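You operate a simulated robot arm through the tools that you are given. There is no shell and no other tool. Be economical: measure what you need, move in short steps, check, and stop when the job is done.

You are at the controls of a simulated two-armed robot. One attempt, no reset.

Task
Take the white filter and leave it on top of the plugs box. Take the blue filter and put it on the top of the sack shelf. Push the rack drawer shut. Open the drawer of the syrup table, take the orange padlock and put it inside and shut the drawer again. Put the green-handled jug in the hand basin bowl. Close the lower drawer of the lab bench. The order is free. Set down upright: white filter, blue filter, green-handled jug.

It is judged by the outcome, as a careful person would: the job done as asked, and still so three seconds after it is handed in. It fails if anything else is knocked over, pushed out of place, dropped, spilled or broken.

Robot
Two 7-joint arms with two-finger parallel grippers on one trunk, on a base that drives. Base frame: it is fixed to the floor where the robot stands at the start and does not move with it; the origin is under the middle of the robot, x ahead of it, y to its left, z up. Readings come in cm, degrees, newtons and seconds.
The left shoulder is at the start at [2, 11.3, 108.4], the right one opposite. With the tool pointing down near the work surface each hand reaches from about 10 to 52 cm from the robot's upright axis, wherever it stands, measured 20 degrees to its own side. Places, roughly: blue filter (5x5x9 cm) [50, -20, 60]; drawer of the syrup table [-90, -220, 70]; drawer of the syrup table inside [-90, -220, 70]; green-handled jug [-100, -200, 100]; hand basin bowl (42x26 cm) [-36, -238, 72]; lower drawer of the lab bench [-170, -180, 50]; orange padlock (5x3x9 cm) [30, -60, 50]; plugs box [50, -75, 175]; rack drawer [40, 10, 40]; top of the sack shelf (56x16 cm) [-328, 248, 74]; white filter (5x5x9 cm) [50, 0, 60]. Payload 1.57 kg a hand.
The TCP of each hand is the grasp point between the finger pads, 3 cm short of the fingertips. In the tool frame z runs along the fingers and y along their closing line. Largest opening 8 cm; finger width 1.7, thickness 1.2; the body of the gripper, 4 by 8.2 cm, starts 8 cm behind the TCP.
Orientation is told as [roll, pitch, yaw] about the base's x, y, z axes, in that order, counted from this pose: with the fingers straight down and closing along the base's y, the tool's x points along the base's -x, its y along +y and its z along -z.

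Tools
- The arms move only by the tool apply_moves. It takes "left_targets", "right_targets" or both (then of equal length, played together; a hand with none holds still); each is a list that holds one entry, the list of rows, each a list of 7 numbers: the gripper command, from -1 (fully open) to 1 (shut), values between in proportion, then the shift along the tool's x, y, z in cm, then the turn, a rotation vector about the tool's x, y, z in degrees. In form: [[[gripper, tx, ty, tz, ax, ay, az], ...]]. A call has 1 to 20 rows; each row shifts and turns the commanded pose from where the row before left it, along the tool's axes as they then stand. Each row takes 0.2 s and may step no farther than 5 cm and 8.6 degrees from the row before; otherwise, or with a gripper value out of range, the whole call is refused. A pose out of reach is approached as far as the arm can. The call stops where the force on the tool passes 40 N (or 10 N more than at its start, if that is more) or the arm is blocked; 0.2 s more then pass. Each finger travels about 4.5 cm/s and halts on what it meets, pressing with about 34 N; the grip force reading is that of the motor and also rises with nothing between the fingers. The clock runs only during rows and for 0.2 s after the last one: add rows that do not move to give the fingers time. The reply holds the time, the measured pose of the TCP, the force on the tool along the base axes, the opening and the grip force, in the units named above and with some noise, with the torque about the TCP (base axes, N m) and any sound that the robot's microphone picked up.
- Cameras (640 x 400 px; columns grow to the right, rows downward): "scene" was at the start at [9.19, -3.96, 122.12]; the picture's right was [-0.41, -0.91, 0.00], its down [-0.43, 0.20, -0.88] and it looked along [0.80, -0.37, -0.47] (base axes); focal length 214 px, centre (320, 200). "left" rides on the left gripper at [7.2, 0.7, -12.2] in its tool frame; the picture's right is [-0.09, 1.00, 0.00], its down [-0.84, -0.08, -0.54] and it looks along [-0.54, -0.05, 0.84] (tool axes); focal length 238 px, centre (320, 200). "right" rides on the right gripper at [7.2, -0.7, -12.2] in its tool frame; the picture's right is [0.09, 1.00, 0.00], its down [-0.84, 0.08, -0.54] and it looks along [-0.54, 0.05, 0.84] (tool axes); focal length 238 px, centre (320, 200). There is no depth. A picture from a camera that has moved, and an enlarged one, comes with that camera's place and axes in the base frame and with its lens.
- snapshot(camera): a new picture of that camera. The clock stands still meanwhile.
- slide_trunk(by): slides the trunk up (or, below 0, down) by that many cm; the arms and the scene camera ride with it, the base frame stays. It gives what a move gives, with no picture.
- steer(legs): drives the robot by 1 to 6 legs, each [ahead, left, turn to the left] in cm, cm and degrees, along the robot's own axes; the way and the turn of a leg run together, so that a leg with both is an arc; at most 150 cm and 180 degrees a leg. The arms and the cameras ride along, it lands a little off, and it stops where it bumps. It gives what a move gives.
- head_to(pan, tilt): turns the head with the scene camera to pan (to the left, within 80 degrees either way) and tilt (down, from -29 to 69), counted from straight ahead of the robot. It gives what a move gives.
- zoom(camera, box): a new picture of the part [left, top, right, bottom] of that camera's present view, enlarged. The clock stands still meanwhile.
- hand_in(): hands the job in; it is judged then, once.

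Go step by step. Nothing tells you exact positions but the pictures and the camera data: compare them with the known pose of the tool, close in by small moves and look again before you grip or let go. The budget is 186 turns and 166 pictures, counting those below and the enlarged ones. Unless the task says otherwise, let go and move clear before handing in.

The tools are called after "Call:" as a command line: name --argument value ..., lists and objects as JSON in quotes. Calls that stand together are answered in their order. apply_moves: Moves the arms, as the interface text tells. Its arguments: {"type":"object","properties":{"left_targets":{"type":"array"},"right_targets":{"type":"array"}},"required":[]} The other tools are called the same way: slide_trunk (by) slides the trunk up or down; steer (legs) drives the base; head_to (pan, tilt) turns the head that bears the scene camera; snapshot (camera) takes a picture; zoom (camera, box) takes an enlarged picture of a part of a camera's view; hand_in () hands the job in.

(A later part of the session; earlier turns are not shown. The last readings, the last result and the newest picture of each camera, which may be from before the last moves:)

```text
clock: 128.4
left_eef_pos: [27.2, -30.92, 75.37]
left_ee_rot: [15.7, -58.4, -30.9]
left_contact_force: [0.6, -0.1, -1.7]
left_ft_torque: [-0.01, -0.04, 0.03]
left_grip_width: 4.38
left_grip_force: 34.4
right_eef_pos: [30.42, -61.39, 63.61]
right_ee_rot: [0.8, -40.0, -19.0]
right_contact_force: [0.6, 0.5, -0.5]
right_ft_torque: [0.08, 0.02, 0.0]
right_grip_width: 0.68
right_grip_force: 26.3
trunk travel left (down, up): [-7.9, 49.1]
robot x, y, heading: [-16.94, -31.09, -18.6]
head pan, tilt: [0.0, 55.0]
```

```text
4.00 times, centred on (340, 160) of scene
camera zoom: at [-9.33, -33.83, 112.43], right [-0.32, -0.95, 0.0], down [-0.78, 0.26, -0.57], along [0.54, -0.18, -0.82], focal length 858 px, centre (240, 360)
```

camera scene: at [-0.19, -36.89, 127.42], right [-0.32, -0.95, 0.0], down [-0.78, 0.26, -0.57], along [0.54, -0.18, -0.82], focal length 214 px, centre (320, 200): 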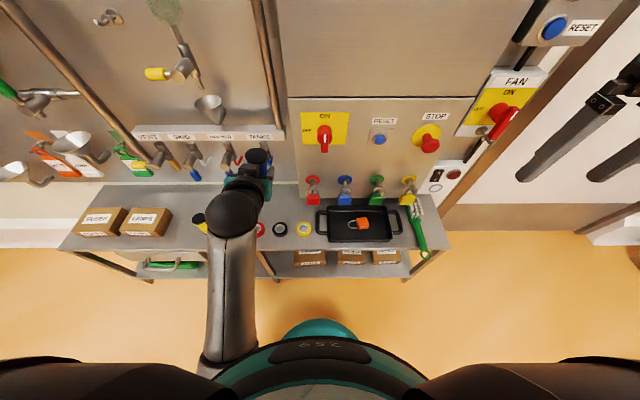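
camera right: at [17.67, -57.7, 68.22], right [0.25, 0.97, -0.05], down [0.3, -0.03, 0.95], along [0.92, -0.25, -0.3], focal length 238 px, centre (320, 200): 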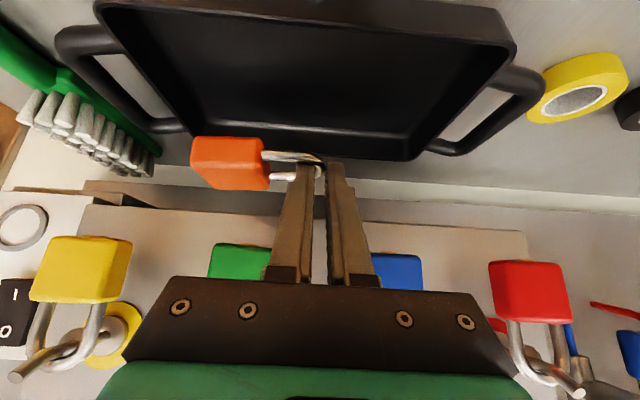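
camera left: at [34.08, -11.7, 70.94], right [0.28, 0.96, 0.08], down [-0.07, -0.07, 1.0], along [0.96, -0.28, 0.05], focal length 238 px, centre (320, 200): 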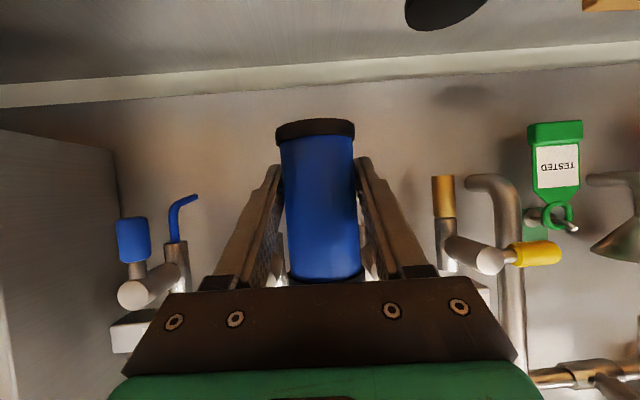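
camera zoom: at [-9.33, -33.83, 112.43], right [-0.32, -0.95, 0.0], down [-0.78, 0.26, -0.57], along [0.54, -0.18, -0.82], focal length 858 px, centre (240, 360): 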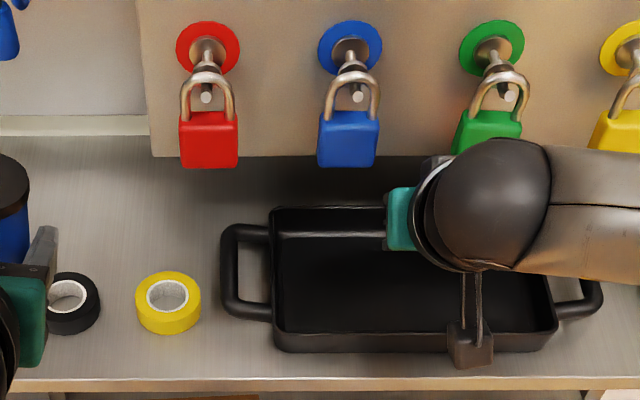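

The lock is held and the tray, locks are in place. I'll back off 45 cm, turn right 90°, raise the trunk and look at the far wall.

Call:
steer --legs '[[-45, 0, 0], [0, 0, -90]]'

Call:
slide_trunk --by 15

Call:
head_to --pan 0 --tilt 15

Call:
snapshot --camera "scene"

Call:
snapshot --camera "right"

```text
clock: 135.1
left_eef_pos: [-62.42, -60.98, 75.43]
left_ee_rot: [15.5, -58.4, -124.8]
left_contact_force: [0.4, 0.2, -0.6]
left_ft_torque: [0.02, -0.04, 0.0]
left_grip_width: 4.39
left_grip_force: 34.1
right_eef_pos: [-93.08, -62.14, 63.47]
right_ee_rot: [0.8, -39.9, -113.0]
right_contact_force: [-0.1, 0.9, -0.7]
right_ft_torque: [-0.05, 0.0, 0.02]
right_grip_width: 0.68
right_grip_force: 26.3
trunk travel left (down, up): [-7.9, 49.1]
robot x, y, heading: [-59.65, -17.16, -112.1]
head pan, tilt: [0.0, 55.0]
```

```text
clock: 136.9
left_eef_pos: [-62.41, -61.12, 90.37]
left_ee_rot: [15.7, -58.3, -124.8]
left_contact_force: [0.7, 0.4, -0.8]
left_ft_torque: [-0.03, -0.01, 0.02]
left_grip_width: 4.37
left_grip_force: 33.3
right_eef_pos: [-93.14, -62.21, 78.39]
right_ee_rot: [1.0, -39.9, -112.9]
right_contact_force: [0.4, -0.8, -0.5]
right_ft_torque: [0.0, -0.03, 0.0]
right_grip_width: 0.69
right_grip_force: 26.4
trunk travel left (down, up): [-22.9, 34.1]
robot x, y, heading: [-59.4, -17.03, -112.3]
head pan, tilt: [0.0, 55.0]
```

```text
clock: 138.0
left_eef_pos: [-62.4, -61.08, 90.41]
left_ee_rot: [15.6, -58.2, -124.8]
left_contact_force: [0.8, -0.5, -1.3]
left_ft_torque: [-0.04, -0.01, -0.06]
left_grip_width: 4.36
left_grip_force: 33.7
right_eef_pos: [-93.04, -62.1, 78.6]
right_ee_rot: [0.9, -39.9, -112.9]
right_contact_force: [-0.5, -0.6, -1.0]
right_ft_torque: [-0.01, -0.09, -0.04]
right_grip_width: 0.66
right_grip_force: 26.4
trunk travel left (down, up): [-22.9, 34.1]
robot x, y, heading: [-59.62, -16.83, -112.3]
head pan, tilt: [0.0, 15.0]
```

```text
77 pictures are left
camera scene: at [-63.62, -26.58, 133.44], right [-0.92, 0.38, 0.0], down [0.1, 0.24, -0.97], along [-0.37, -0.89, -0.26], focal length 214 px, centre (320, 200)
```

scene: 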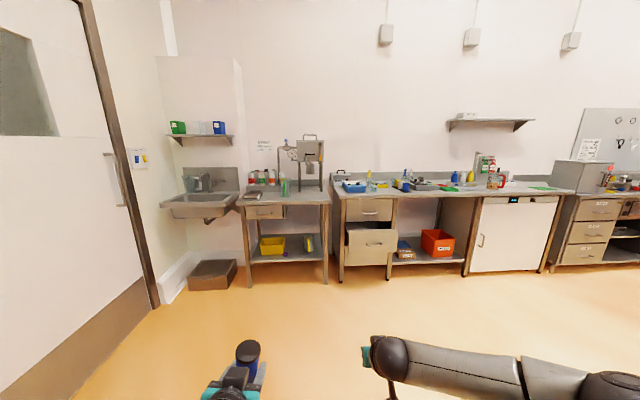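

```text
76 pictures are left
camera right: at [-88.55, -49.43, 83.2], right [0.95, -0.31, -0.05], down [-0.05, -0.3, 0.95], along [-0.31, -0.9, -0.3], focal length 238 px, centre (320, 200)
```

right: 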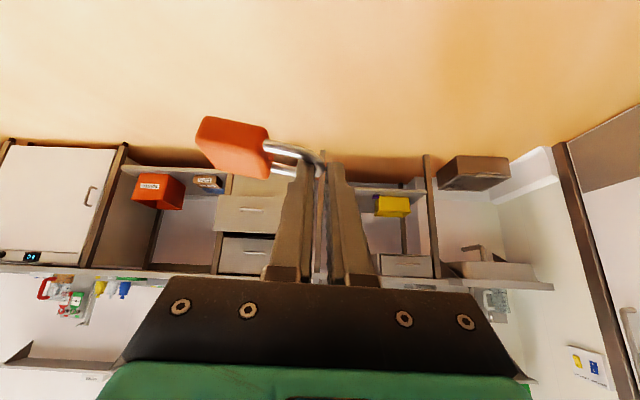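

I see the basin at left, syrup table with its drawer, and the lab bench with its lower drawer open. I'll square up with that wall and drive toward the syrup table.

Call:
steer --legs '[[0, 0, 3.9], [0, 48, 0], [115, 0, 0]]'

Call:
head_to --pan -10 --tilt 35

Call:
snapshot --camera "scene"

```text
clock: 146.7
left_eef_pos: [-50.53, -186.74, 90.27]
left_ee_rot: [15.6, -58.3, -120.3]
left_contact_force: [0.5, -0.4, 0.7]
left_ft_torque: [0.0, 0.01, 0.01]
left_grip_width: 4.39
left_grip_force: 33.6
right_eef_pos: [-81.04, -190.24, 78.39]
right_ee_rot: [0.9, -39.9, -108.4]
right_contact_force: [-0.1, 0.1, -1.2]
right_ft_torque: [0.04, -0.04, -0.04]
right_grip_width: 0.69
right_grip_force: 26.9
trunk travel left (down, up): [-22.9, 34.1]
robot x, y, heading: [-51.42, -142.45, -108.3]
head pan, tilt: [0.0, 15.0]
```

```text
clock: 147.6
left_eef_pos: [-50.68, -186.69, 90.36]
left_ee_rot: [15.7, -58.3, -120.3]
left_contact_force: [0.4, 0.5, -0.9]
left_ft_torque: [0.0, -0.01, -0.03]
left_grip_width: 4.4
left_grip_force: 34.4
right_eef_pos: [-81.07, -190.15, 78.46]
right_ee_rot: [0.8, -39.9, -108.3]
right_contact_force: [-0.2, -0.2, -1.0]
right_ft_torque: [-0.01, -0.08, 0.01]
right_grip_width: 0.68
right_grip_force: 26.4
trunk travel left (down, up): [-22.9, 34.1]
robot x, y, heading: [-51.37, -142.36, -107.8]
head pan, tilt: [-10.0, 35.0]
```

```text
75 pictures are left
camera scene: at [-55.84, -151.34, 130.26], right [-0.88, 0.47, 0.0], down [0.27, 0.51, -0.82], along [-0.38, -0.72, -0.57], focal length 214 px, centre (320, 200)
```

scene: 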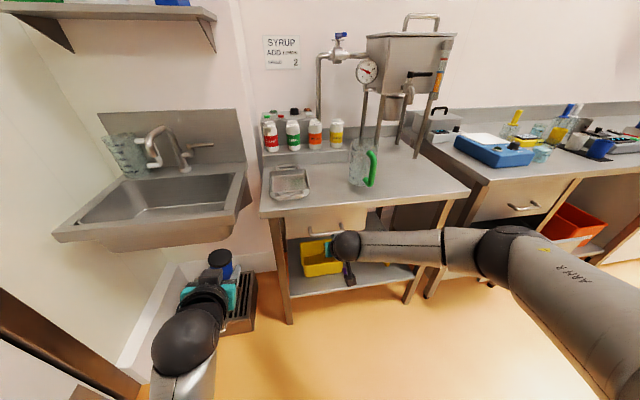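

Green-handled jug stands on the syrup table; the drawer is under its left part. I'll zoom for geometry and also look with the right hand camera.

Call:
zoom --camera "scene" --box '[240, 130, 480, 280]'

Call:
snapshot --camera "right"

```text
2.67 times, centred on (360, 205) of scene
camera zoom: at [-55.84, -151.34, 130.26], right [-0.88, 0.47, 0.0], down [0.27, 0.51, -0.82], along [-0.38, -0.72, -0.57], focal length 572 px, centre (213, 187)
```

zoom: 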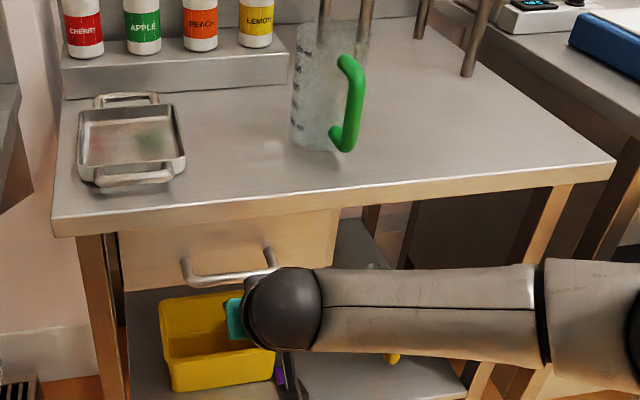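

```text
73 pictures are left
camera right: at [-77.62, -177.18, 83.19], right [0.97, -0.24, -0.05], down [-0.03, -0.3, 0.95], along [-0.24, -0.92, -0.3], focal length 238 px, centre (320, 200)
```

right: 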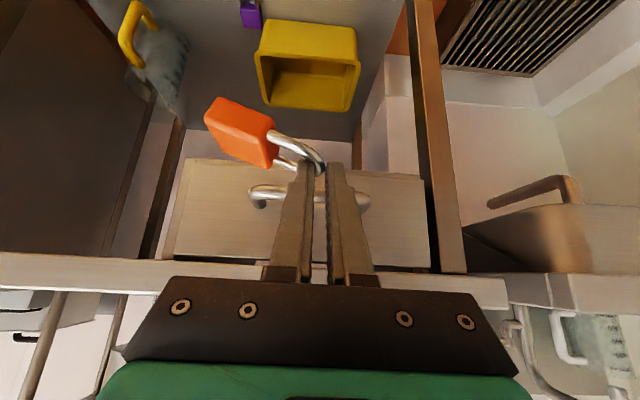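

Handle bar is at about [-84.8,-201.4,74.3], table top z≈84. I'll set the padlock down temporarily on the free front part of the syrup table: raise, drive 19 cm ahead.

Call:
slide_trunk --by 17

Call:
steer --legs '[[19, 0, 0]]'

Call:
snapshot --camera "right"

Call:
snapshot --camera "scene"

```text
clock: 149.5
left_eef_pos: [-50.71, -186.78, 107.52]
left_ee_rot: [15.6, -58.3, -120.3]
left_contact_force: [-0.2, 0.4, -0.6]
left_ft_torque: [-0.01, 0.0, -0.02]
left_grip_width: 4.38
left_grip_force: 33.5
right_eef_pos: [-81.12, -190.15, 95.27]
right_ee_rot: [0.8, -39.9, -108.5]
right_contact_force: [-0.1, -0.8, -1.7]
right_ft_torque: [0.0, -0.04, 0.0]
right_grip_width: 0.69
right_grip_force: 26.0
trunk travel left (down, up): [-39.9, 17.1]
robot x, y, heading: [-51.44, -142.36, -107.9]
head pan, tilt: [-10.0, 35.0]
```

```text
clock: 151.0
left_eef_pos: [-56.25, -204.66, 107.38]
left_ee_rot: [15.5, -58.3, -120.1]
left_contact_force: [-0.3, 0.6, 0.0]
left_ft_torque: [-0.01, 0.01, 0.01]
left_grip_width: 4.4
left_grip_force: 34.1
right_eef_pos: [-86.74, -208.37, 95.35]
right_ee_rot: [0.9, -39.8, -108.2]
right_contact_force: [0.3, -1.0, -0.8]
right_ft_torque: [0.0, -0.06, 0.02]
right_grip_width: 0.7
right_grip_force: 26.5
trunk travel left (down, up): [-39.9, 17.1]
robot x, y, heading: [-57.11, -159.98, -107.8]
head pan, tilt: [-10.0, 35.0]
```

```text
72 pictures are left
camera right: at [-83.25, -195.25, 100.17], right [0.97, -0.23, -0.05], down [-0.03, -0.3, 0.95], along [-0.24, -0.92, -0.3], focal length 238 px, centre (320, 200)
```

right: 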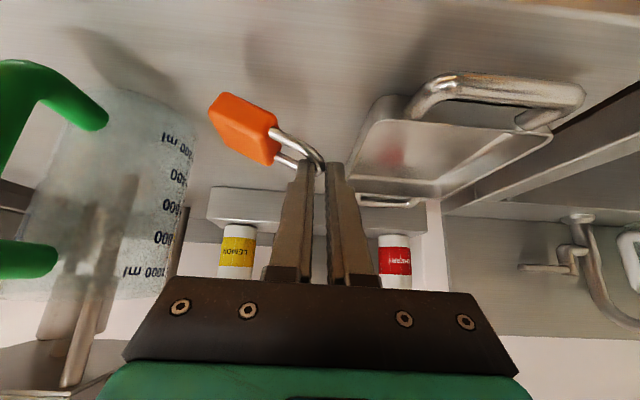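

```text
71 pictures are left
camera scene: at [-61.58, -169.36, 147.24], right [-0.89, 0.46, 0.0], down [0.27, 0.51, -0.82], along [-0.38, -0.72, -0.57], focal length 214 px, centre (320, 200)
```

scene: 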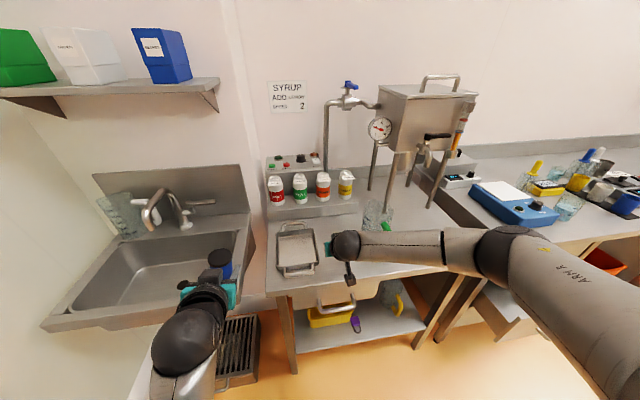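

Free spot beneath, clear of jug and tray. Moving 4 ahead and lowering the lock gently.

Call:
apply_moves --right_targets '[[[1, -1.53, 0, 1.29, 0, 0, 0], [1, -1.53, 0, 1.29, 0, 0, 0], [1, 1.29, 0, 1.53, 0, 0, 0], [1, 1.29, 0, 1.53, 0, 0, 0], [1, 0.64, 0, 0.77, 0, 0, 0]]]'

Call:
snapshot --camera "right"

```text
clock: 152.2
left_eef_pos: [-56.23, -204.68, 107.42]
left_ee_rot: [15.6, -58.4, -120.1]
left_contact_force: [-0.4, 0.3, -0.6]
left_ft_torque: [0.03, 0.02, 0.0]
left_grip_width: 4.36
left_grip_force: 33.7
right_eef_pos: [-87.6, -212.12, 90.24]
right_ee_rot: [0.8, -39.9, -108.2]
right_contact_force: [0.0, 0.3, 1.3]
right_ft_torque: [-0.07, 0.11, 0.07]
right_grip_width: 0.69
right_grip_force: 26.2
trunk travel left (down, up): [-39.9, 17.1]
robot x, y, heading: [-57.4, -160.39, -107.6]
head pan, tilt: [-10.0, 35.0]
```

```text
70 pictures are left
camera right: at [-84.19, -199.05, 95.04], right [0.97, -0.23, -0.05], down [-0.03, -0.3, 0.95], along [-0.24, -0.92, -0.3], focal length 238 px, centre (320, 200)
```

right: 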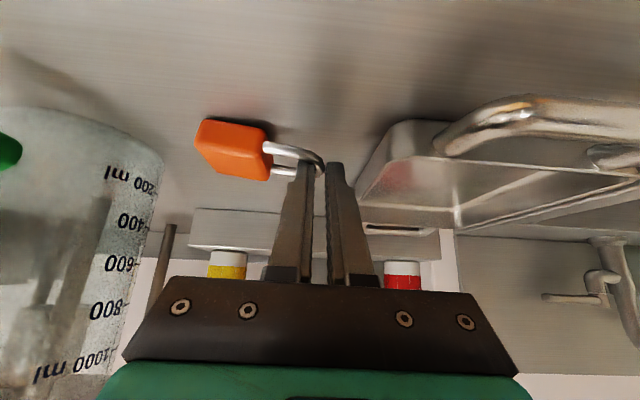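

The lock body is touching down. Lowering a bit more.

Call:
apply_moves --right_targets '[[[1, 0.26, 0, 0.31, 0, 0, 0], [1, 0.26, 0, 0.31, 0, 0, 0], [1, 0.26, 0, 0.31, 0, 0, 0]]]'

Call:
snapshot --camera "right"

```text
clock: 153.0
left_eef_pos: [-56.25, -204.64, 107.46]
left_ee_rot: [15.6, -58.4, -120.1]
left_contact_force: [0.2, 0.0, -0.6]
left_ft_torque: [-0.02, 0.03, -0.06]
left_grip_width: 4.4
left_grip_force: 34.3
right_eef_pos: [-87.74, -211.97, 89.28]
right_ee_rot: [0.9, -40.0, -108.3]
right_contact_force: [0.3, -1.0, 3.6]
right_ft_torque: [-0.04, 0.11, 0.06]
right_grip_width: 0.69
right_grip_force: 26.1
trunk travel left (down, up): [-39.9, 17.1]
robot x, y, heading: [-57.23, -160.23, -107.6]
head pan, tilt: [-10.0, 35.0]
```

```text
69 pictures are left
camera right: at [-84.25, -198.94, 94.05], right [0.97, -0.23, -0.05], down [-0.03, -0.3, 0.95], along [-0.24, -0.92, -0.3], focal length 238 px, centre (320, 200)
```

right: 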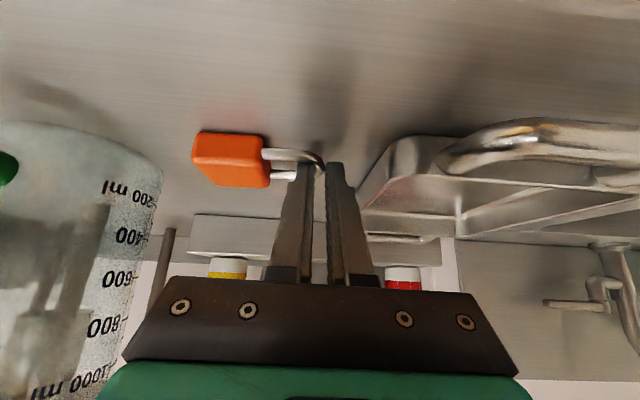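

Nearly flat. A little lower, then open and lift straight out of the loop.

Call:
apply_moves --right_targets '[[[1, 0.2, 0, 0.23, 0, 0, 0], [1, 0.13, 0, 0.15, 0, 0, 0], [0.7, 0, 0, 0, 0, 0, 0], [0.5, 0, 0, 0, 0, 0, 0], [0.5, 0, 0, 0, 0, 0, 0], [0.5, -0.64, 0, -0.77, 0, 0, 0], [0.5, -1.29, 0, -1.53, 0, 0, 0], [0.5, -2, 0, -2.4, 0, 0, 0], [0.5, -2, 0, -2.4, 0, 0, 0]]]'

Call:
snapshot --camera "right"

```text
clock: 155.0
left_eef_pos: [-56.07, -204.64, 107.42]
left_ee_rot: [15.7, -58.3, -120.1]
left_contact_force: [0.3, -0.5, -0.4]
left_ft_torque: [0.02, -0.03, -0.01]
left_grip_width: 4.39
left_grip_force: 34.2
right_eef_pos: [-88.07, -211.83, 97.94]
right_ee_rot: [0.9, -39.9, -108.2]
right_contact_force: [0.9, 0.6, 0.1]
right_ft_torque: [0.01, 0.0, -0.03]
right_grip_width: 1.98
right_grip_force: 0.0
trunk travel left (down, up): [-39.9, 17.1]
robot x, y, heading: [-57.29, -160.14, -107.6]
head pan, tilt: [-10.0, 35.0]
```

```text
68 pictures are left
camera right: at [-84.59, -198.75, 102.71], right [0.97, -0.23, -0.05], down [-0.03, -0.3, 0.95], along [-0.24, -0.92, -0.3], focal length 238 px, centre (320, 200)
```

right: 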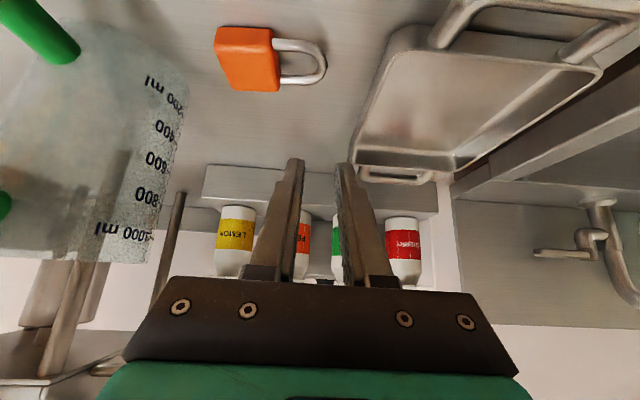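

The padlock rests flat on the syrup table. Next, back off 18 cm, lower the trunk, tilt to 60° and roll the right hand 90° so the fingers straddle the drawer handle.

Call:
steer --legs '[[-20, 0, 0]]'

Call:
slide_trunk --by -17

Call:
apply_moves --right_targets '[[[0, 0, 0, 0, 0, -7, 0], [0, 0, 0, 0, 0, -7, 0], [0, 0, 0, 0, 0, -6, 0], [0, 0, 0, 0, 0, 0, 8.2], [0, 0, 0, 0, 0, 0, 8.2], [0, 0, 0, 0, 0, 0, 8.2], [0, 0, 0, 0, 0, 0, 8.2], [0, 0, 0, 0, 0, 0, 8.2], [0, 0, 0, 0, 0, 0, 8.2], [0, 0, 0, 0, 0, 0, 8.2], [0, 0, 0, 0, 0, 0, 8.2], [0, 0, 0, 0, 0, 0, 8.2], [0, 0, 0, 0, 0, 0, 8.2], [0, 0, 0, 0, 0, 0, 8]]]'

Call:
snapshot --camera "right"

Call:
snapshot --camera "scene"

```text
clock: 156.7
left_eef_pos: [-50.23, -185.28, 107.38]
left_ee_rot: [15.6, -58.4, -120.4]
left_contact_force: [0.9, -0.3, -0.7]
left_ft_torque: [0.0, -0.02, 0.03]
left_grip_width: 4.36
left_grip_force: 33.7
right_eef_pos: [-82.03, -192.42, 98.01]
right_ee_rot: [0.9, -40.0, -108.4]
right_contact_force: [0.4, 0.7, 0.3]
right_ft_torque: [-0.02, 0.02, 0.01]
right_grip_width: 2.0
right_grip_force: 0.0
trunk travel left (down, up): [-39.9, 17.1]
robot x, y, heading: [-51.12, -141.48, -107.8]
head pan, tilt: [-10.0, 35.0]
```

```text
clock: 158.6
left_eef_pos: [-50.21, -185.44, 90.39]
left_ee_rot: [15.7, -58.3, -120.3]
left_contact_force: [-0.2, -0.8, -0.8]
left_ft_torque: [-0.01, 0.02, 0.02]
left_grip_width: 4.41
left_grip_force: 34.1
right_eef_pos: [-81.99, -192.54, 80.92]
right_ee_rot: [0.9, -39.9, -108.4]
right_contact_force: [0.1, 0.4, 0.6]
right_ft_torque: [0.02, 0.02, -0.02]
right_grip_width: 1.99
right_grip_force: 0.0
trunk travel left (down, up): [-22.9, 34.1]
robot x, y, heading: [-51.04, -141.43, -107.8]
head pan, tilt: [-10.0, 35.0]
```

```text
clock: 161.6
left_eef_pos: [-50.31, -185.42, 90.46]
left_ee_rot: [15.7, -58.3, -120.2]
left_contact_force: [0.2, 0.1, -0.3]
left_ft_torque: [0.02, -0.02, -0.01]
left_grip_width: 4.38
left_grip_force: 34.3
right_eef_pos: [-82.08, -192.41, 80.98]
right_ee_rot: [49.9, 0.8, 162.0]
right_contact_force: [-0.3, -0.3, 0.0]
right_ft_torque: [0.0, 0.0, 0.02]
right_grip_width: 3.99
right_grip_force: 0.0
right hand out of reach, approached as far as the arm can: row 2, 3
trunk travel left (down, up): [-22.9, 34.1]
robot x, y, heading: [-50.84, -141.03, -107.8]
head pan, tilt: [-10.0, 35.0]
```

```text
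67 pictures are left
camera right: at [-72.16, -185.33, 88.38], right [-0.12, -0.64, 0.76], down [-0.69, 0.61, 0.4], along [-0.71, -0.48, -0.51], focal length 238 px, centre (320, 200)
```

right: 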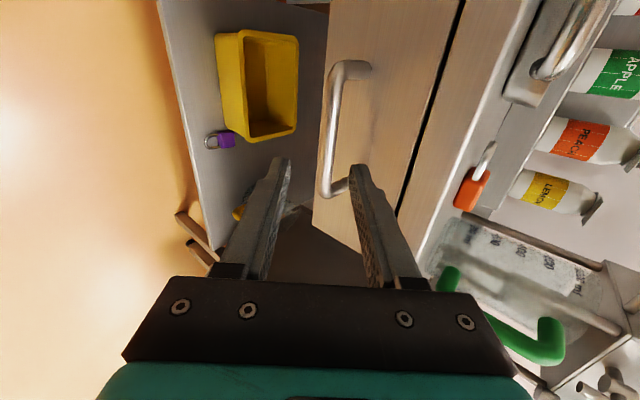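

```text
66 pictures are left
camera scene: at [-55.43, -150.05, 130.25], right [-0.88, 0.47, 0.0], down [0.27, 0.51, -0.82], along [-0.38, -0.72, -0.57], focal length 214 px, centre (320, 200)
```

scene: 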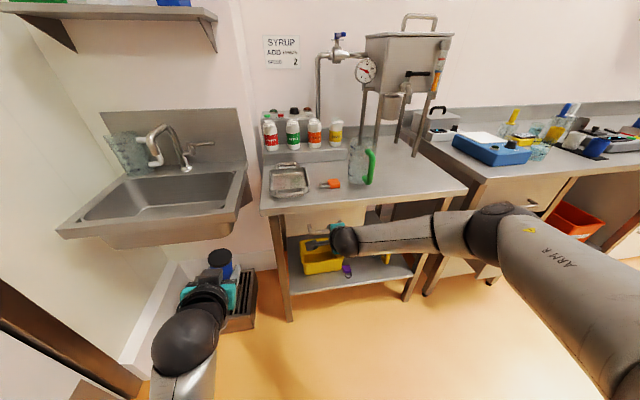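

The hand is rolled with fingers above/below the bar; the bar is ~11.5 cm along the tool axis. Advancing 7.5 with a narrow opening, then checking.

Call:
apply_moves --right_targets '[[[0.35, 0.17, 0.97, 0, 0, 0, 0], [0.35, 0, 0, 2.5, 0, 0, 0], [0.35, 0, 0, 2.5, 0, 0, 0], [0.35, 0, 0, 2.5, 0, 0, 0]]]'

Call:
snapshot --camera "right"

```text
clock: 162.6
left_eef_pos: [-50.2, -185.36, 90.49]
left_ee_rot: [15.6, -58.3, -120.2]
left_contact_force: [-0.4, -0.2, 0.0]
left_ft_torque: [-0.02, -0.03, 0.04]
left_grip_width: 4.39
left_grip_force: 34.2
right_eef_pos: [-83.72, -198.71, 76.74]
right_ee_rot: [49.9, 0.7, 162.3]
right_contact_force: [-0.6, 0.4, 1.1]
right_ft_torque: [0.02, -0.01, 0.03]
right_grip_width: 2.58
right_grip_force: 0.1
trunk travel left (down, up): [-22.9, 34.1]
robot x, y, heading: [-51.1, -140.93, -107.9]
head pan, tilt: [-10.0, 35.0]
```

```text
65 pictures are left
camera right: at [-73.92, -191.43, 84.19], right [-0.12, -0.64, 0.76], down [-0.69, 0.6, 0.4], along [-0.71, -0.48, -0.51], focal length 238 px, centre (320, 200)
```

right: 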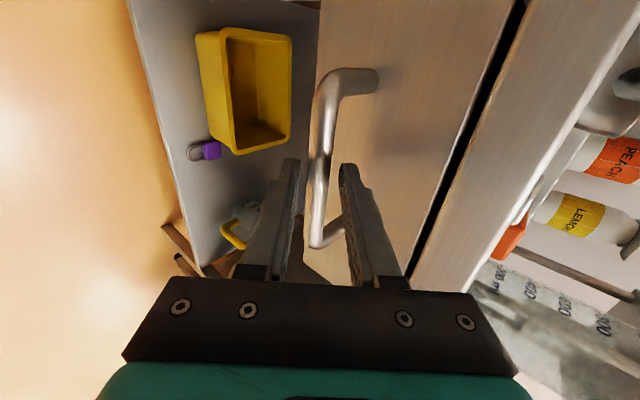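

The bar lies between the fingers. Advancing 3 more and closing.

Call:
apply_moves --right_targets '[[[0.35, 0, 0, 1.5, 0, 0, 0], [0.35, 0, 0, 1.5, 0, 0, 0], [1, 0, 0, 0, 0, 0, 0], [1, 0, 0, 0, 0, 0, 0], [1, 0, 0, 0, 0, 0, 0], [1, 0, 0, 0, 0, 0, 0], [1, 0, 0, 0, 0, 0, 0]]]'

Call:
snapshot --camera "right"

```text
clock: 164.2
left_eef_pos: [-50.19, -185.42, 90.44]
left_ee_rot: [15.6, -58.3, -120.3]
left_contact_force: [0.2, -0.1, -0.8]
left_ft_torque: [0.01, 0.03, 0.03]
left_grip_width: 4.36
left_grip_force: 33.8
right_eef_pos: [-84.3, -200.05, 75.34]
right_ee_rot: [50.0, 0.6, 162.2]
right_contact_force: [3.4, 3.5, -3.2]
right_ft_torque: [-0.02, -0.1, 0.44]
right_grip_width: 1.59
right_grip_force: 31.3
right hand out of reach, approached as far as the arm can: row 2
trunk travel left (down, up): [-22.9, 34.1]
robot x, y, heading: [-51.07, -141.22, -107.8]
head pan, tilt: [-10.0, 35.0]
```

```text
64 pictures are left
camera right: at [-74.39, -192.81, 82.84], right [-0.12, -0.64, 0.76], down [-0.69, 0.6, 0.4], along [-0.71, -0.48, -0.51], focal length 238 px, centre (320, 200)
```

right: 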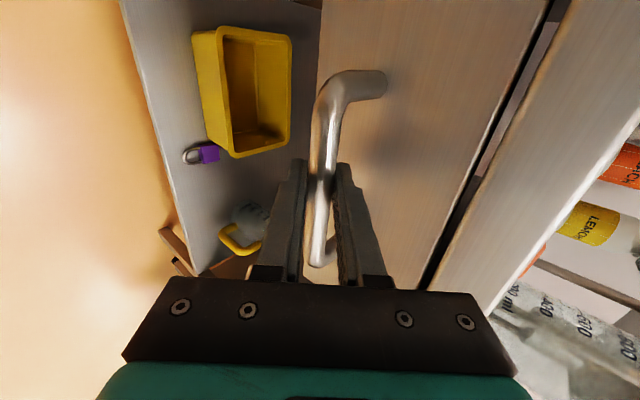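

Handle gripped. Pulling the drawer open by driving back 15 cm.

Call:
steer --legs '[[-15, 0, 0]]'

Call:
snapshot --camera "scene"

```text
clock: 165.5
left_eef_pos: [-45.57, -171.24, 90.43]
left_ee_rot: [15.5, -58.3, -120.4]
left_contact_force: [-0.3, -0.7, -0.4]
left_ft_torque: [-0.01, -0.02, 0.03]
left_grip_width: 4.37
left_grip_force: 34.1
right_eef_pos: [-79.49, -185.81, 75.41]
right_ee_rot: [49.9, 0.8, 162.3]
right_contact_force: [12.0, -3.9, -7.5]
right_ft_torque: [0.1, 0.29, -0.08]
right_grip_width: 1.57
right_grip_force: 31.2
trunk travel left (down, up): [-22.9, 34.1]
robot x, y, heading: [-46.52, -126.86, -107.6]
head pan, tilt: [-10.0, 35.0]
```

```text
63 pictures are left
camera scene: at [-50.76, -135.91, 130.25], right [-0.88, 0.47, 0.0], down [0.27, 0.51, -0.82], along [-0.38, -0.72, -0.57], focal length 214 px, centre (320, 200)
```

scene: 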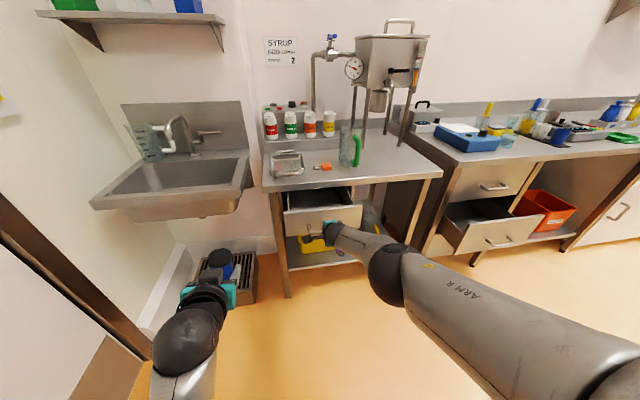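

The drawer is open. Releasing the handle, backing out, turning the tool to point down, and raising it.

Call:
apply_moves --right_targets '[[[0, 0, 0, 0, 0, 0, 0], [0, 0, 0, 0, 0, 0, 0], [0, 0, 0, 0, 0, 0, 0], [0, 0, 0, -2, 0, 0, 0], [0, 0, 0, -3, 0, 0, 0], [0, 0, 0, -4, 0, 0, 0], [-0.8, 0, 0, -3, 8.3, 0, 0], [-0.8, 0, 0, -3, 8.3, 0, 0], [-0.8, 0, 0, -3, 8.3, 0, 0], [-0.8, 0, 0, -3, 8.3, 0, 0], [-0.8, 0, 0, -3, 8.3, 0, 0], [-0.8, 0, 0, -3, 8.3, 0, 0], [-0.8, 0, 0, -4, 0, 0, 0], [-0.8, 0, 0, -4, 0, 0, 0]]]'

Call:
snapshot --camera "right"

```text
clock: 168.5
left_eef_pos: [-45.76, -171.18, 90.41]
left_ee_rot: [15.6, -58.3, -120.4]
left_contact_force: [-0.4, 0.2, -1.0]
left_ft_torque: [0.02, -0.01, 0.01]
left_grip_width: 4.39
left_grip_force: 34.2
right_eef_pos: [-75.15, -170.97, 104.13]
right_ee_rot: [0.1, 0.8, 162.3]
right_contact_force: [-0.9, -0.7, -0.1]
right_ft_torque: [0.02, 0.01, -0.01]
right_grip_width: 7.19
right_grip_force: 0.0
trunk travel left (down, up): [-22.9, 34.1]
robot x, y, heading: [-46.61, -126.82, -107.7]
head pan, tilt: [-10.0, 35.0]
```

```text
62 pictures are left
camera right: at [-68.17, -172.36, 116.46], right [-0.22, -0.98, 0.0], down [-0.83, 0.18, 0.53], along [-0.52, 0.11, -0.85], focal length 238 px, centre (320, 200)
```

right: 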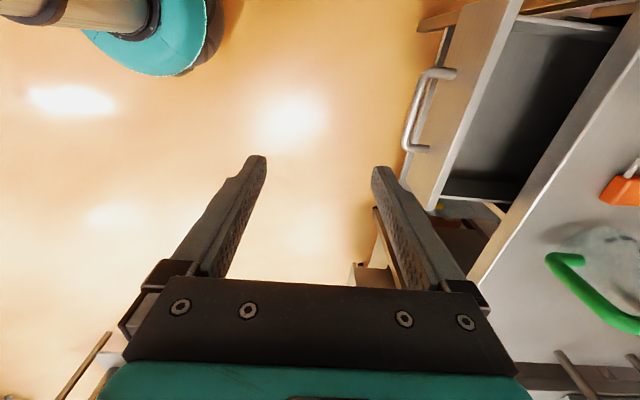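

Tool is pointing down with the fingers closing fore-aft. I'll raise the trunk 8 for left-hand clearance and drive 40 cm ahead to bring the hand over the padlock.

Call:
slide_trunk --by 8

Call:
steer --legs '[[40, -3.5, 0]]'

Call:
snapshot --camera "right"

Call:
snapshot --camera "scene"

```text
clock: 169.7
left_eef_pos: [-45.73, -171.19, 98.37]
left_ee_rot: [15.7, -58.3, -120.4]
left_contact_force: [0.0, 0.1, -0.9]
left_ft_torque: [-0.04, -0.02, -0.03]
left_grip_width: 4.37
left_grip_force: 34.3
right_eef_pos: [-75.17, -171.0, 112.04]
right_ee_rot: [0.1, 0.8, 162.2]
right_contact_force: [0.0, 0.1, -0.2]
right_ft_torque: [0.0, 0.0, 0.01]
right_grip_width: 7.19
right_grip_force: 0.1
trunk travel left (down, up): [-30.9, 26.1]
robot x, y, heading: [-46.47, -126.96, -108.1]
head pan, tilt: [-10.0, 35.0]
```

```text
clock: 172.2
left_eef_pos: [-60.95, -207.81, 98.23]
left_ee_rot: [15.5, -58.3, -120.1]
left_contact_force: [-0.3, 1.2, -1.1]
left_ft_torque: [-0.06, 0.0, 0.0]
left_grip_width: 4.37
left_grip_force: 34.0
right_eef_pos: [-90.45, -207.69, 112.11]
right_ee_rot: [0.2, 0.8, 162.4]
right_contact_force: [-0.3, 0.1, -0.2]
right_ft_torque: [0.01, 0.0, 0.02]
right_grip_width: 7.21
right_grip_force: 0.0
trunk travel left (down, up): [-30.9, 26.1]
robot x, y, heading: [-61.84, -163.03, -107.6]
head pan, tilt: [-10.0, 35.0]
```

```text
61 pictures are left
camera right: at [-83.43, -209.06, 124.38], right [-0.21, -0.98, 0.0], down [-0.83, 0.18, 0.53], along [-0.52, 0.11, -0.85], focal length 238 px, centre (320, 200)
```

right: 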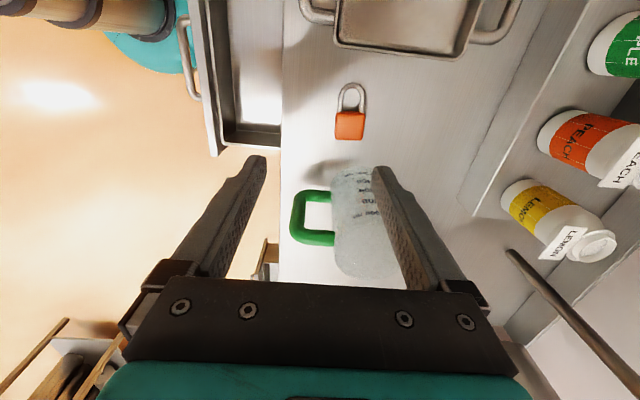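

```text
60 pictures are left
camera scene: at [-66.23, -172.41, 138.25], right [-0.89, 0.46, 0.0], down [0.27, 0.51, -0.82], along [-0.38, -0.72, -0.57], focal length 214 px, centre (320, 200)
```

scene: 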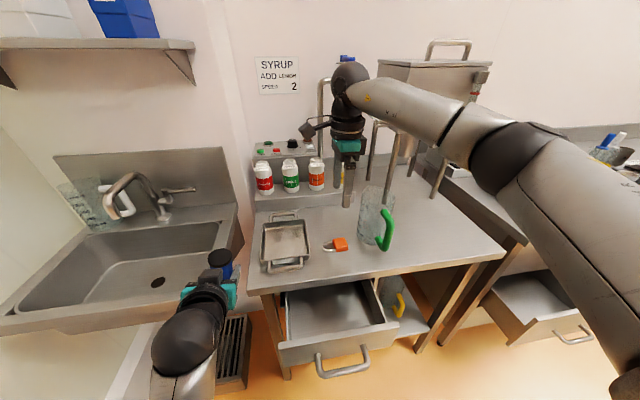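

Padlock body is at [-94,-211.6]. Moving 4.8 ahead, 2.2 right, and descending to just above it.

Call:
apply_moves --right_targets '[[[-0.8, -2.2, 0, 0, 0, 0, 0], [-0.8, 0, 2.4, 0, 0, 0, 0], [-0.8, 0, 2.4, 0, 0, 0, 0], [-0.8, 0, 0, 4, 0, 0, 0], [-0.8, 0, 0, 4, 0, 0, 0], [-0.8, 0, 0, 4, 0, 0, 0], [-0.8, 0, 0, 3, 0, 0, 0]]]'

Call:
snapshot --camera "right"

```text
clock: 173.8
left_eef_pos: [-60.92, -207.66, 98.4]
left_ee_rot: [15.4, -58.3, -120.1]
left_contact_force: [0.1, -0.5, -0.4]
left_ft_torque: [0.01, 0.0, 0.05]
left_grip_width: 4.37
left_grip_force: 34.0
right_eef_pos: [-93.75, -211.77, 97.11]
right_ee_rot: [0.2, 0.8, 162.5]
right_contact_force: [0.8, 0.8, 0.4]
right_ft_torque: [-0.01, -0.01, 0.01]
right_grip_width: 7.19
right_grip_force: 0.1
trunk travel left (down, up): [-30.9, 26.1]
robot x, y, heading: [-61.59, -163.67, -107.5]
head pan, tilt: [-10.0, 35.0]
```

```text
59 pictures are left
camera right: at [-86.85, -213.11, 109.42], right [-0.21, -0.98, 0.0], down [-0.83, 0.18, 0.53], along [-0.52, 0.11, -0.85], focal length 238 px, centre (320, 200)
```

right: 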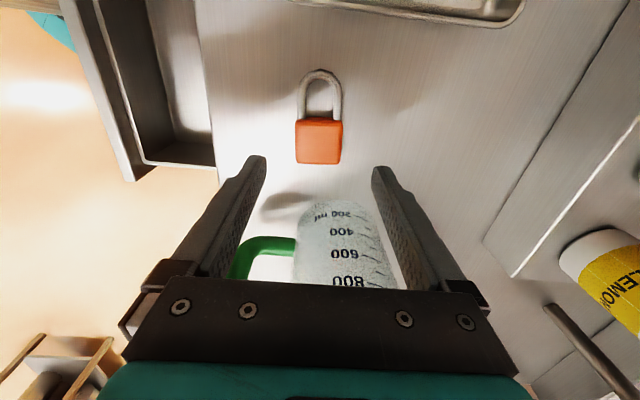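

Aligned. Descending to z≈89.2 and gripping the body.

Call:
apply_moves --right_targets '[[[-0.8, 0, -0.25, 4, 0, 0, 0], [-0.8, 0, 0, 2.5, 0, 0, 0], [-0.8, 0, 0, 1.0, 0, 0, 0], [-0.8, 0, 0, 0.4, 0, 0, 0], [1, 0, 0, 0, 0, 0, 0], [1, 0, 0, 0, 0, 0, 0], [1, 0, 0, 0, 0, 0, 0], [1, 0, 0, 0, 0, 0, 0], [1, 0, 0, 0, 0, 0, 0], [1, 0, 0, 0, 0, 0, 0]]]'

Call:
snapshot --camera "right"

```text
clock: 176.0
left_eef_pos: [-60.87, -207.63, 98.43]
left_ee_rot: [15.7, -58.3, -120.1]
left_contact_force: [-0.6, 0.2, -1.5]
left_ft_torque: [0.0, 0.01, 0.01]
left_grip_width: 4.37
left_grip_force: 34.3
right_eef_pos: [-93.65, -211.38, 89.1]
right_ee_rot: [0.1, 0.9, 162.6]
right_contact_force: [0.1, 0.5, -0.1]
right_ft_torque: [0.02, 0.04, -0.01]
right_grip_width: 4.33
right_grip_force: 34.2
trunk travel left (down, up): [-30.9, 26.1]
robot x, y, heading: [-61.78, -163.07, -107.7]
head pan, tilt: [-10.0, 35.0]
```

```text
58 pictures are left
camera right: at [-86.62, -212.88, 101.42], right [-0.21, -0.98, 0.0], down [-0.83, 0.18, 0.53], along [-0.52, 0.11, -0.85], focal length 238 px, centre (320, 200)
```

right: 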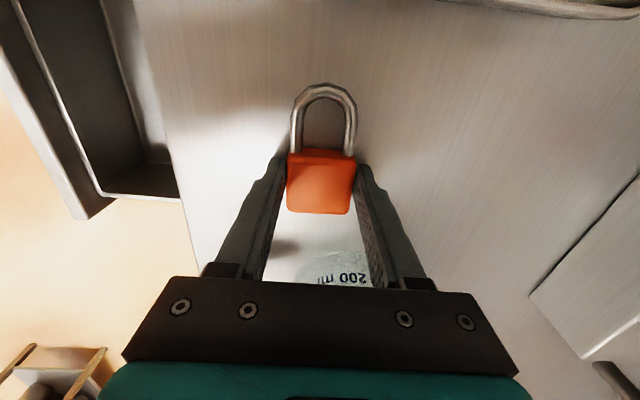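

Gripped. Lifting gently and moving back over the open drawer.

Call:
apply_moves --right_targets '[[[1, 0, 0, -0.5, 0, 0, 0], [1, 0, 0, -1, 0, 0, 0], [1, 0, 0, -1.5, 0, 0, 0], [1, 0, 0, -2.5, 0, 0, 0], [1, 0, 0, -2.5, 0, 0, 0], [1, 0, -2.5, -1, 0, 0, 0], [1, 1.25, -2.5, 0, 0, 0, 0], [1, 1.25, -3, 0, 0, 0, 0], [1, 1.25, -3, 0, 0, 0, 0], [1, 1.25, -3, 0, 0, 0, 0], [1, 0, -2.3, 0, 0, 0, 0]]]'

Call:
snapshot --camera "right"

Call:
snapshot --camera "scene"

```text
clock: 178.4
left_eef_pos: [-60.89, -207.66, 98.34]
left_ee_rot: [15.6, -58.3, -120.2]
left_contact_force: [-0.6, 0.0, -1.1]
left_ft_torque: [-0.02, 0.01, -0.02]
left_grip_width: 4.35
left_grip_force: 33.3
right_eef_pos: [-84.09, -197.41, 98.25]
right_ee_rot: [0.3, 0.8, 162.4]
right_contact_force: [0.1, 0.0, -1.6]
right_ft_torque: [-0.01, -0.01, 0.03]
right_grip_width: 4.32
right_grip_force: 33.7
trunk travel left (down, up): [-30.9, 26.1]
robot x, y, heading: [-61.84, -163.44, -107.4]
head pan, tilt: [-10.0, 35.0]
```

```text
57 pictures are left
camera right: at [-77.09, -198.73, 110.57], right [-0.21, -0.98, 0.0], down [-0.83, 0.18, 0.53], along [-0.52, 0.11, -0.85], focal length 238 px, centre (320, 200)
```

right: 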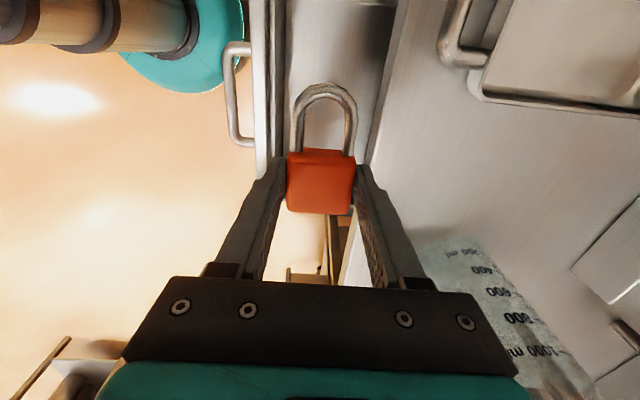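

```text
56 pictures are left
camera scene: at [-66.22, -172.33, 138.26], right [-0.89, 0.46, 0.0], down [0.27, 0.51, -0.82], along [-0.38, -0.73, -0.57], focal length 214 px, centre (320, 200)
```

scene: 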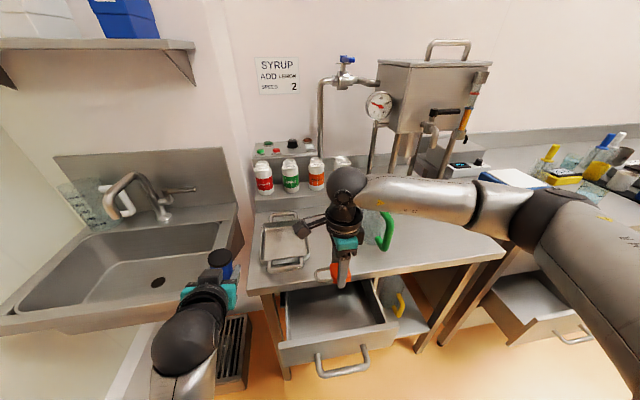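

The lock is above the open drawer (cavity n 209–221). Lowering into it.

Call:
apply_moves --right_targets '[[[1, 0, 0.5, 3, 0, 0, 0], [1, 0, 0, 4, 0, 0, 0], [1, 0, 0, 4, 0, 0, 0], [1, 0, 0, 4, 0, 0, 0], [1, 0, 0, 3, 0, 0, 0]]]'

Call:
snapshot --camera "right"

Call:
zoom --camera "scene" --box '[250, 230, 440, 390]'

```text
clock: 179.6
left_eef_pos: [-60.82, -207.75, 98.43]
left_ee_rot: [15.6, -58.2, -120.1]
left_contact_force: [-0.7, 0.0, -0.2]
left_ft_torque: [-0.01, -0.02, 0.0]
left_grip_width: 4.39
left_grip_force: 33.8
right_eef_pos: [-84.03, -197.99, 80.21]
right_ee_rot: [0.2, 0.8, 162.4]
right_contact_force: [0.1, 0.3, -1.0]
right_ft_torque: [0.0, 0.01, 0.04]
right_grip_width: 4.31
right_grip_force: 34.3
trunk travel left (down, up): [-30.9, 26.1]
robot x, y, heading: [-61.8, -163.35, -107.6]
head pan, tilt: [-10.0, 35.0]
```

```text
55 pictures are left
camera right: at [-76.92, -199.26, 92.59], right [-0.21, -0.98, 0.0], down [-0.83, 0.18, 0.53], along [-0.52, 0.11, -0.85], focal length 238 px, centre (320, 200)
```

right: 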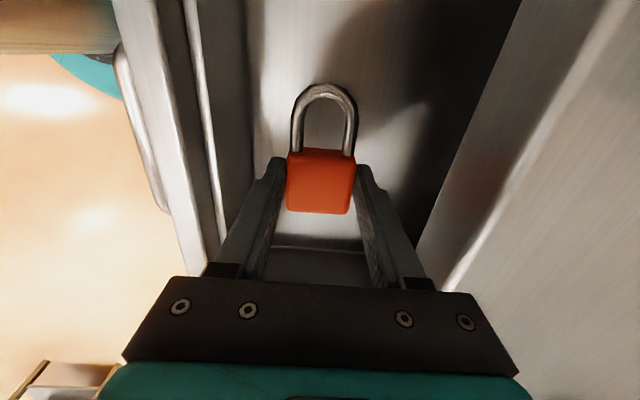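

```text
2.50 times, centred on (345, 310) of scene
camera zoom: at [-66.21, -172.37, 138.25], right [-0.89, 0.46, 0.0], down [0.27, 0.51, -0.82], along [-0.38, -0.73, -0.57], focal length 536 px, centre (258, -75)
```

zoom: 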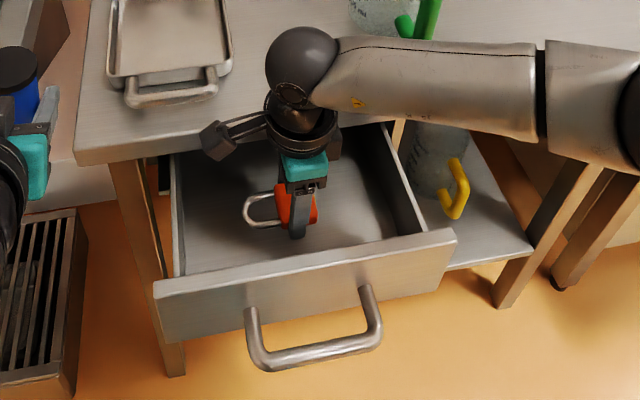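

In the drawer cavity. Lowering until contact.

Call:
apply_moves --right_targets '[[[1, 0, 0, 1, 0, 0, 0], [1, 0, 0, 1, 0, 0, 0], [1, 0, 0, 1, 0, 0, 0], [1, 0, 0, 0.5, 0, 0, 0], [1, 0, 0, 0.5, 0, 0, 0]]]'

Call:
zoom --camera "scene" --box '[270, 240, 400, 360]'

```text
clock: 180.8
left_eef_pos: [-60.9, -207.63, 98.4]
left_ee_rot: [15.7, -58.4, -120.2]
left_contact_force: [-0.3, 0.1, -0.6]
left_ft_torque: [0.0, -0.02, 0.0]
left_grip_width: 4.39
left_grip_force: 33.8
right_eef_pos: [-83.82, -197.93, 76.26]
right_ee_rot: [0.1, 0.9, 162.5]
right_contact_force: [-0.2, -0.1, -1.2]
right_ft_torque: [0.0, -0.01, 0.02]
right_grip_width: 4.29
right_grip_force: 33.7
trunk travel left (down, up): [-30.9, 26.1]
robot x, y, heading: [-61.73, -163.87, -107.6]
head pan, tilt: [-10.0, 35.0]
```

```text
3.33 times, centred on (335, 300) of scene
camera zoom: at [-66.21, -172.36, 138.25], right [-0.89, 0.46, 0.0], down [0.27, 0.51, -0.82], along [-0.38, -0.73, -0.57], focal length 715 px, centre (270, -133)
```

zoom: 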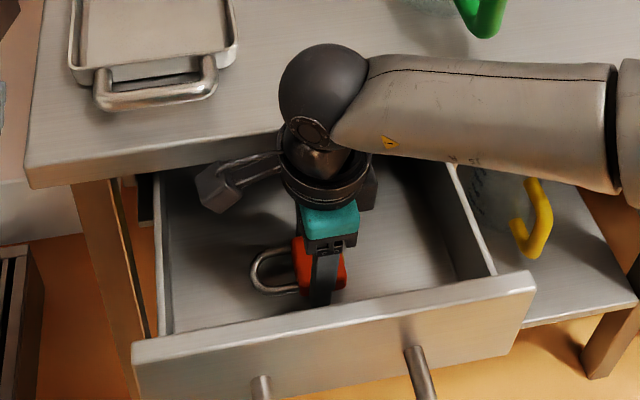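

No contact yet; continuing down carefully.

Call:
apply_moves --right_targets '[[[1, 0, 0, 0.5, 0, 0, 0], [1, 0, 0, 0.5, 0, 0, 0], [1, 0, 0, 0.4, 0, 0, 0], [1, 0, 0, 0.4, 0, 0, 0], [1, 0, 0, 0.4, 0, 0, 0]]]'

Call:
zoom --camera "scene" --box '[270, 240, 400, 360]'

```text
clock: 181.8
left_eef_pos: [-60.95, -207.72, 98.42]
left_ee_rot: [15.7, -58.2, -120.3]
left_contact_force: [-0.7, 0.0, -0.1]
left_ft_torque: [-0.02, -0.04, 0.0]
left_grip_width: 4.35
left_grip_force: 34.1
right_eef_pos: [-84.12, -198.63, 75.05]
right_ee_rot: [0.9, 1.0, 162.4]
right_contact_force: [-2.6, 1.4, 13.1]
right_ft_torque: [0.4, 0.06, 0.06]
right_grip_width: 4.35
right_grip_force: 34.5
trunk travel left (down, up): [-30.9, 26.1]
robot x, y, heading: [-61.44, -163.4, -107.8]
head pan, tilt: [-10.0, 35.0]
stopped in row 5 (right hand): the force on the tool passed its limit at 46 N (the readings are from after the stop); the commanded pose is now the measured one
```

```text
3.33 times, centred on (335, 300) of scene
camera zoom: at [-66.23, -172.35, 138.25], right [-0.89, 0.47, 0.0], down [0.27, 0.51, -0.82], along [-0.38, -0.73, -0.57], focal length 715 px, centre (270, -133)
```

zoom: 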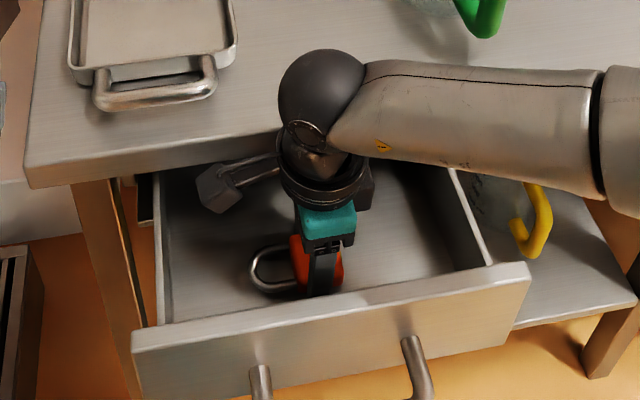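

On the drawer floor. Relieving, opening, and lifting out.

Call:
apply_moves --right_targets '[[[1, 0, 0, -0.2, 0, 0, 0], [0, 0, 0, 0, 0, 0, 0], [-0.4, 0, 0, 0, 0, 0, 0], [-0.4, 0, 0, 0, 0, 0, 0], [-0.4, 0, 0, -1, 0, 0, 0], [-0.4, 0, 0, -3, 0, 0, 0], [-0.4, 0, 0, -4, 0, 0, 0], [-0.4, 0, 0, -5, 0, 0, 0], [-0.4, 0, 0, -5, 0, 0, 0], [-0.4, 0, 0, -5, 0, 0, 0]]]'

Call:
snapshot --camera "right"

```text
clock: 184.0
left_eef_pos: [-60.87, -207.65, 98.43]
left_ee_rot: [15.7, -58.3, -120.2]
left_contact_force: [-0.4, -0.4, 0.4]
left_ft_torque: [0.02, 0.0, -0.01]
left_grip_width: 4.38
left_grip_force: 34.3
right_eef_pos: [-84.46, -197.86, 98.1]
right_ee_rot: [0.6, 0.9, 162.4]
right_contact_force: [-0.2, -0.8, 0.2]
right_ft_torque: [0.01, 0.0, -0.01]
right_grip_width: 5.59
right_grip_force: 0.1
trunk travel left (down, up): [-30.9, 26.1]
robot x, y, heading: [-61.92, -163.36, -107.7]
head pan, tilt: [-10.0, 35.0]
```

```text
51 pictures are left
camera right: at [-77.45, -199.06, 110.48], right [-0.21, -0.98, 0.01], down [-0.83, 0.19, 0.53], along [-0.52, 0.1, -0.85], focal length 238 px, centre (320, 200)
```

right: 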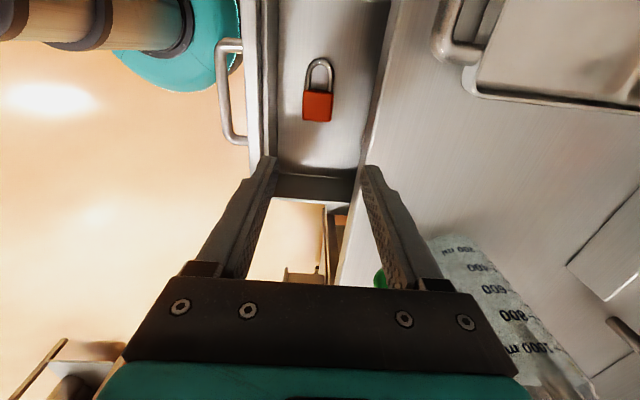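

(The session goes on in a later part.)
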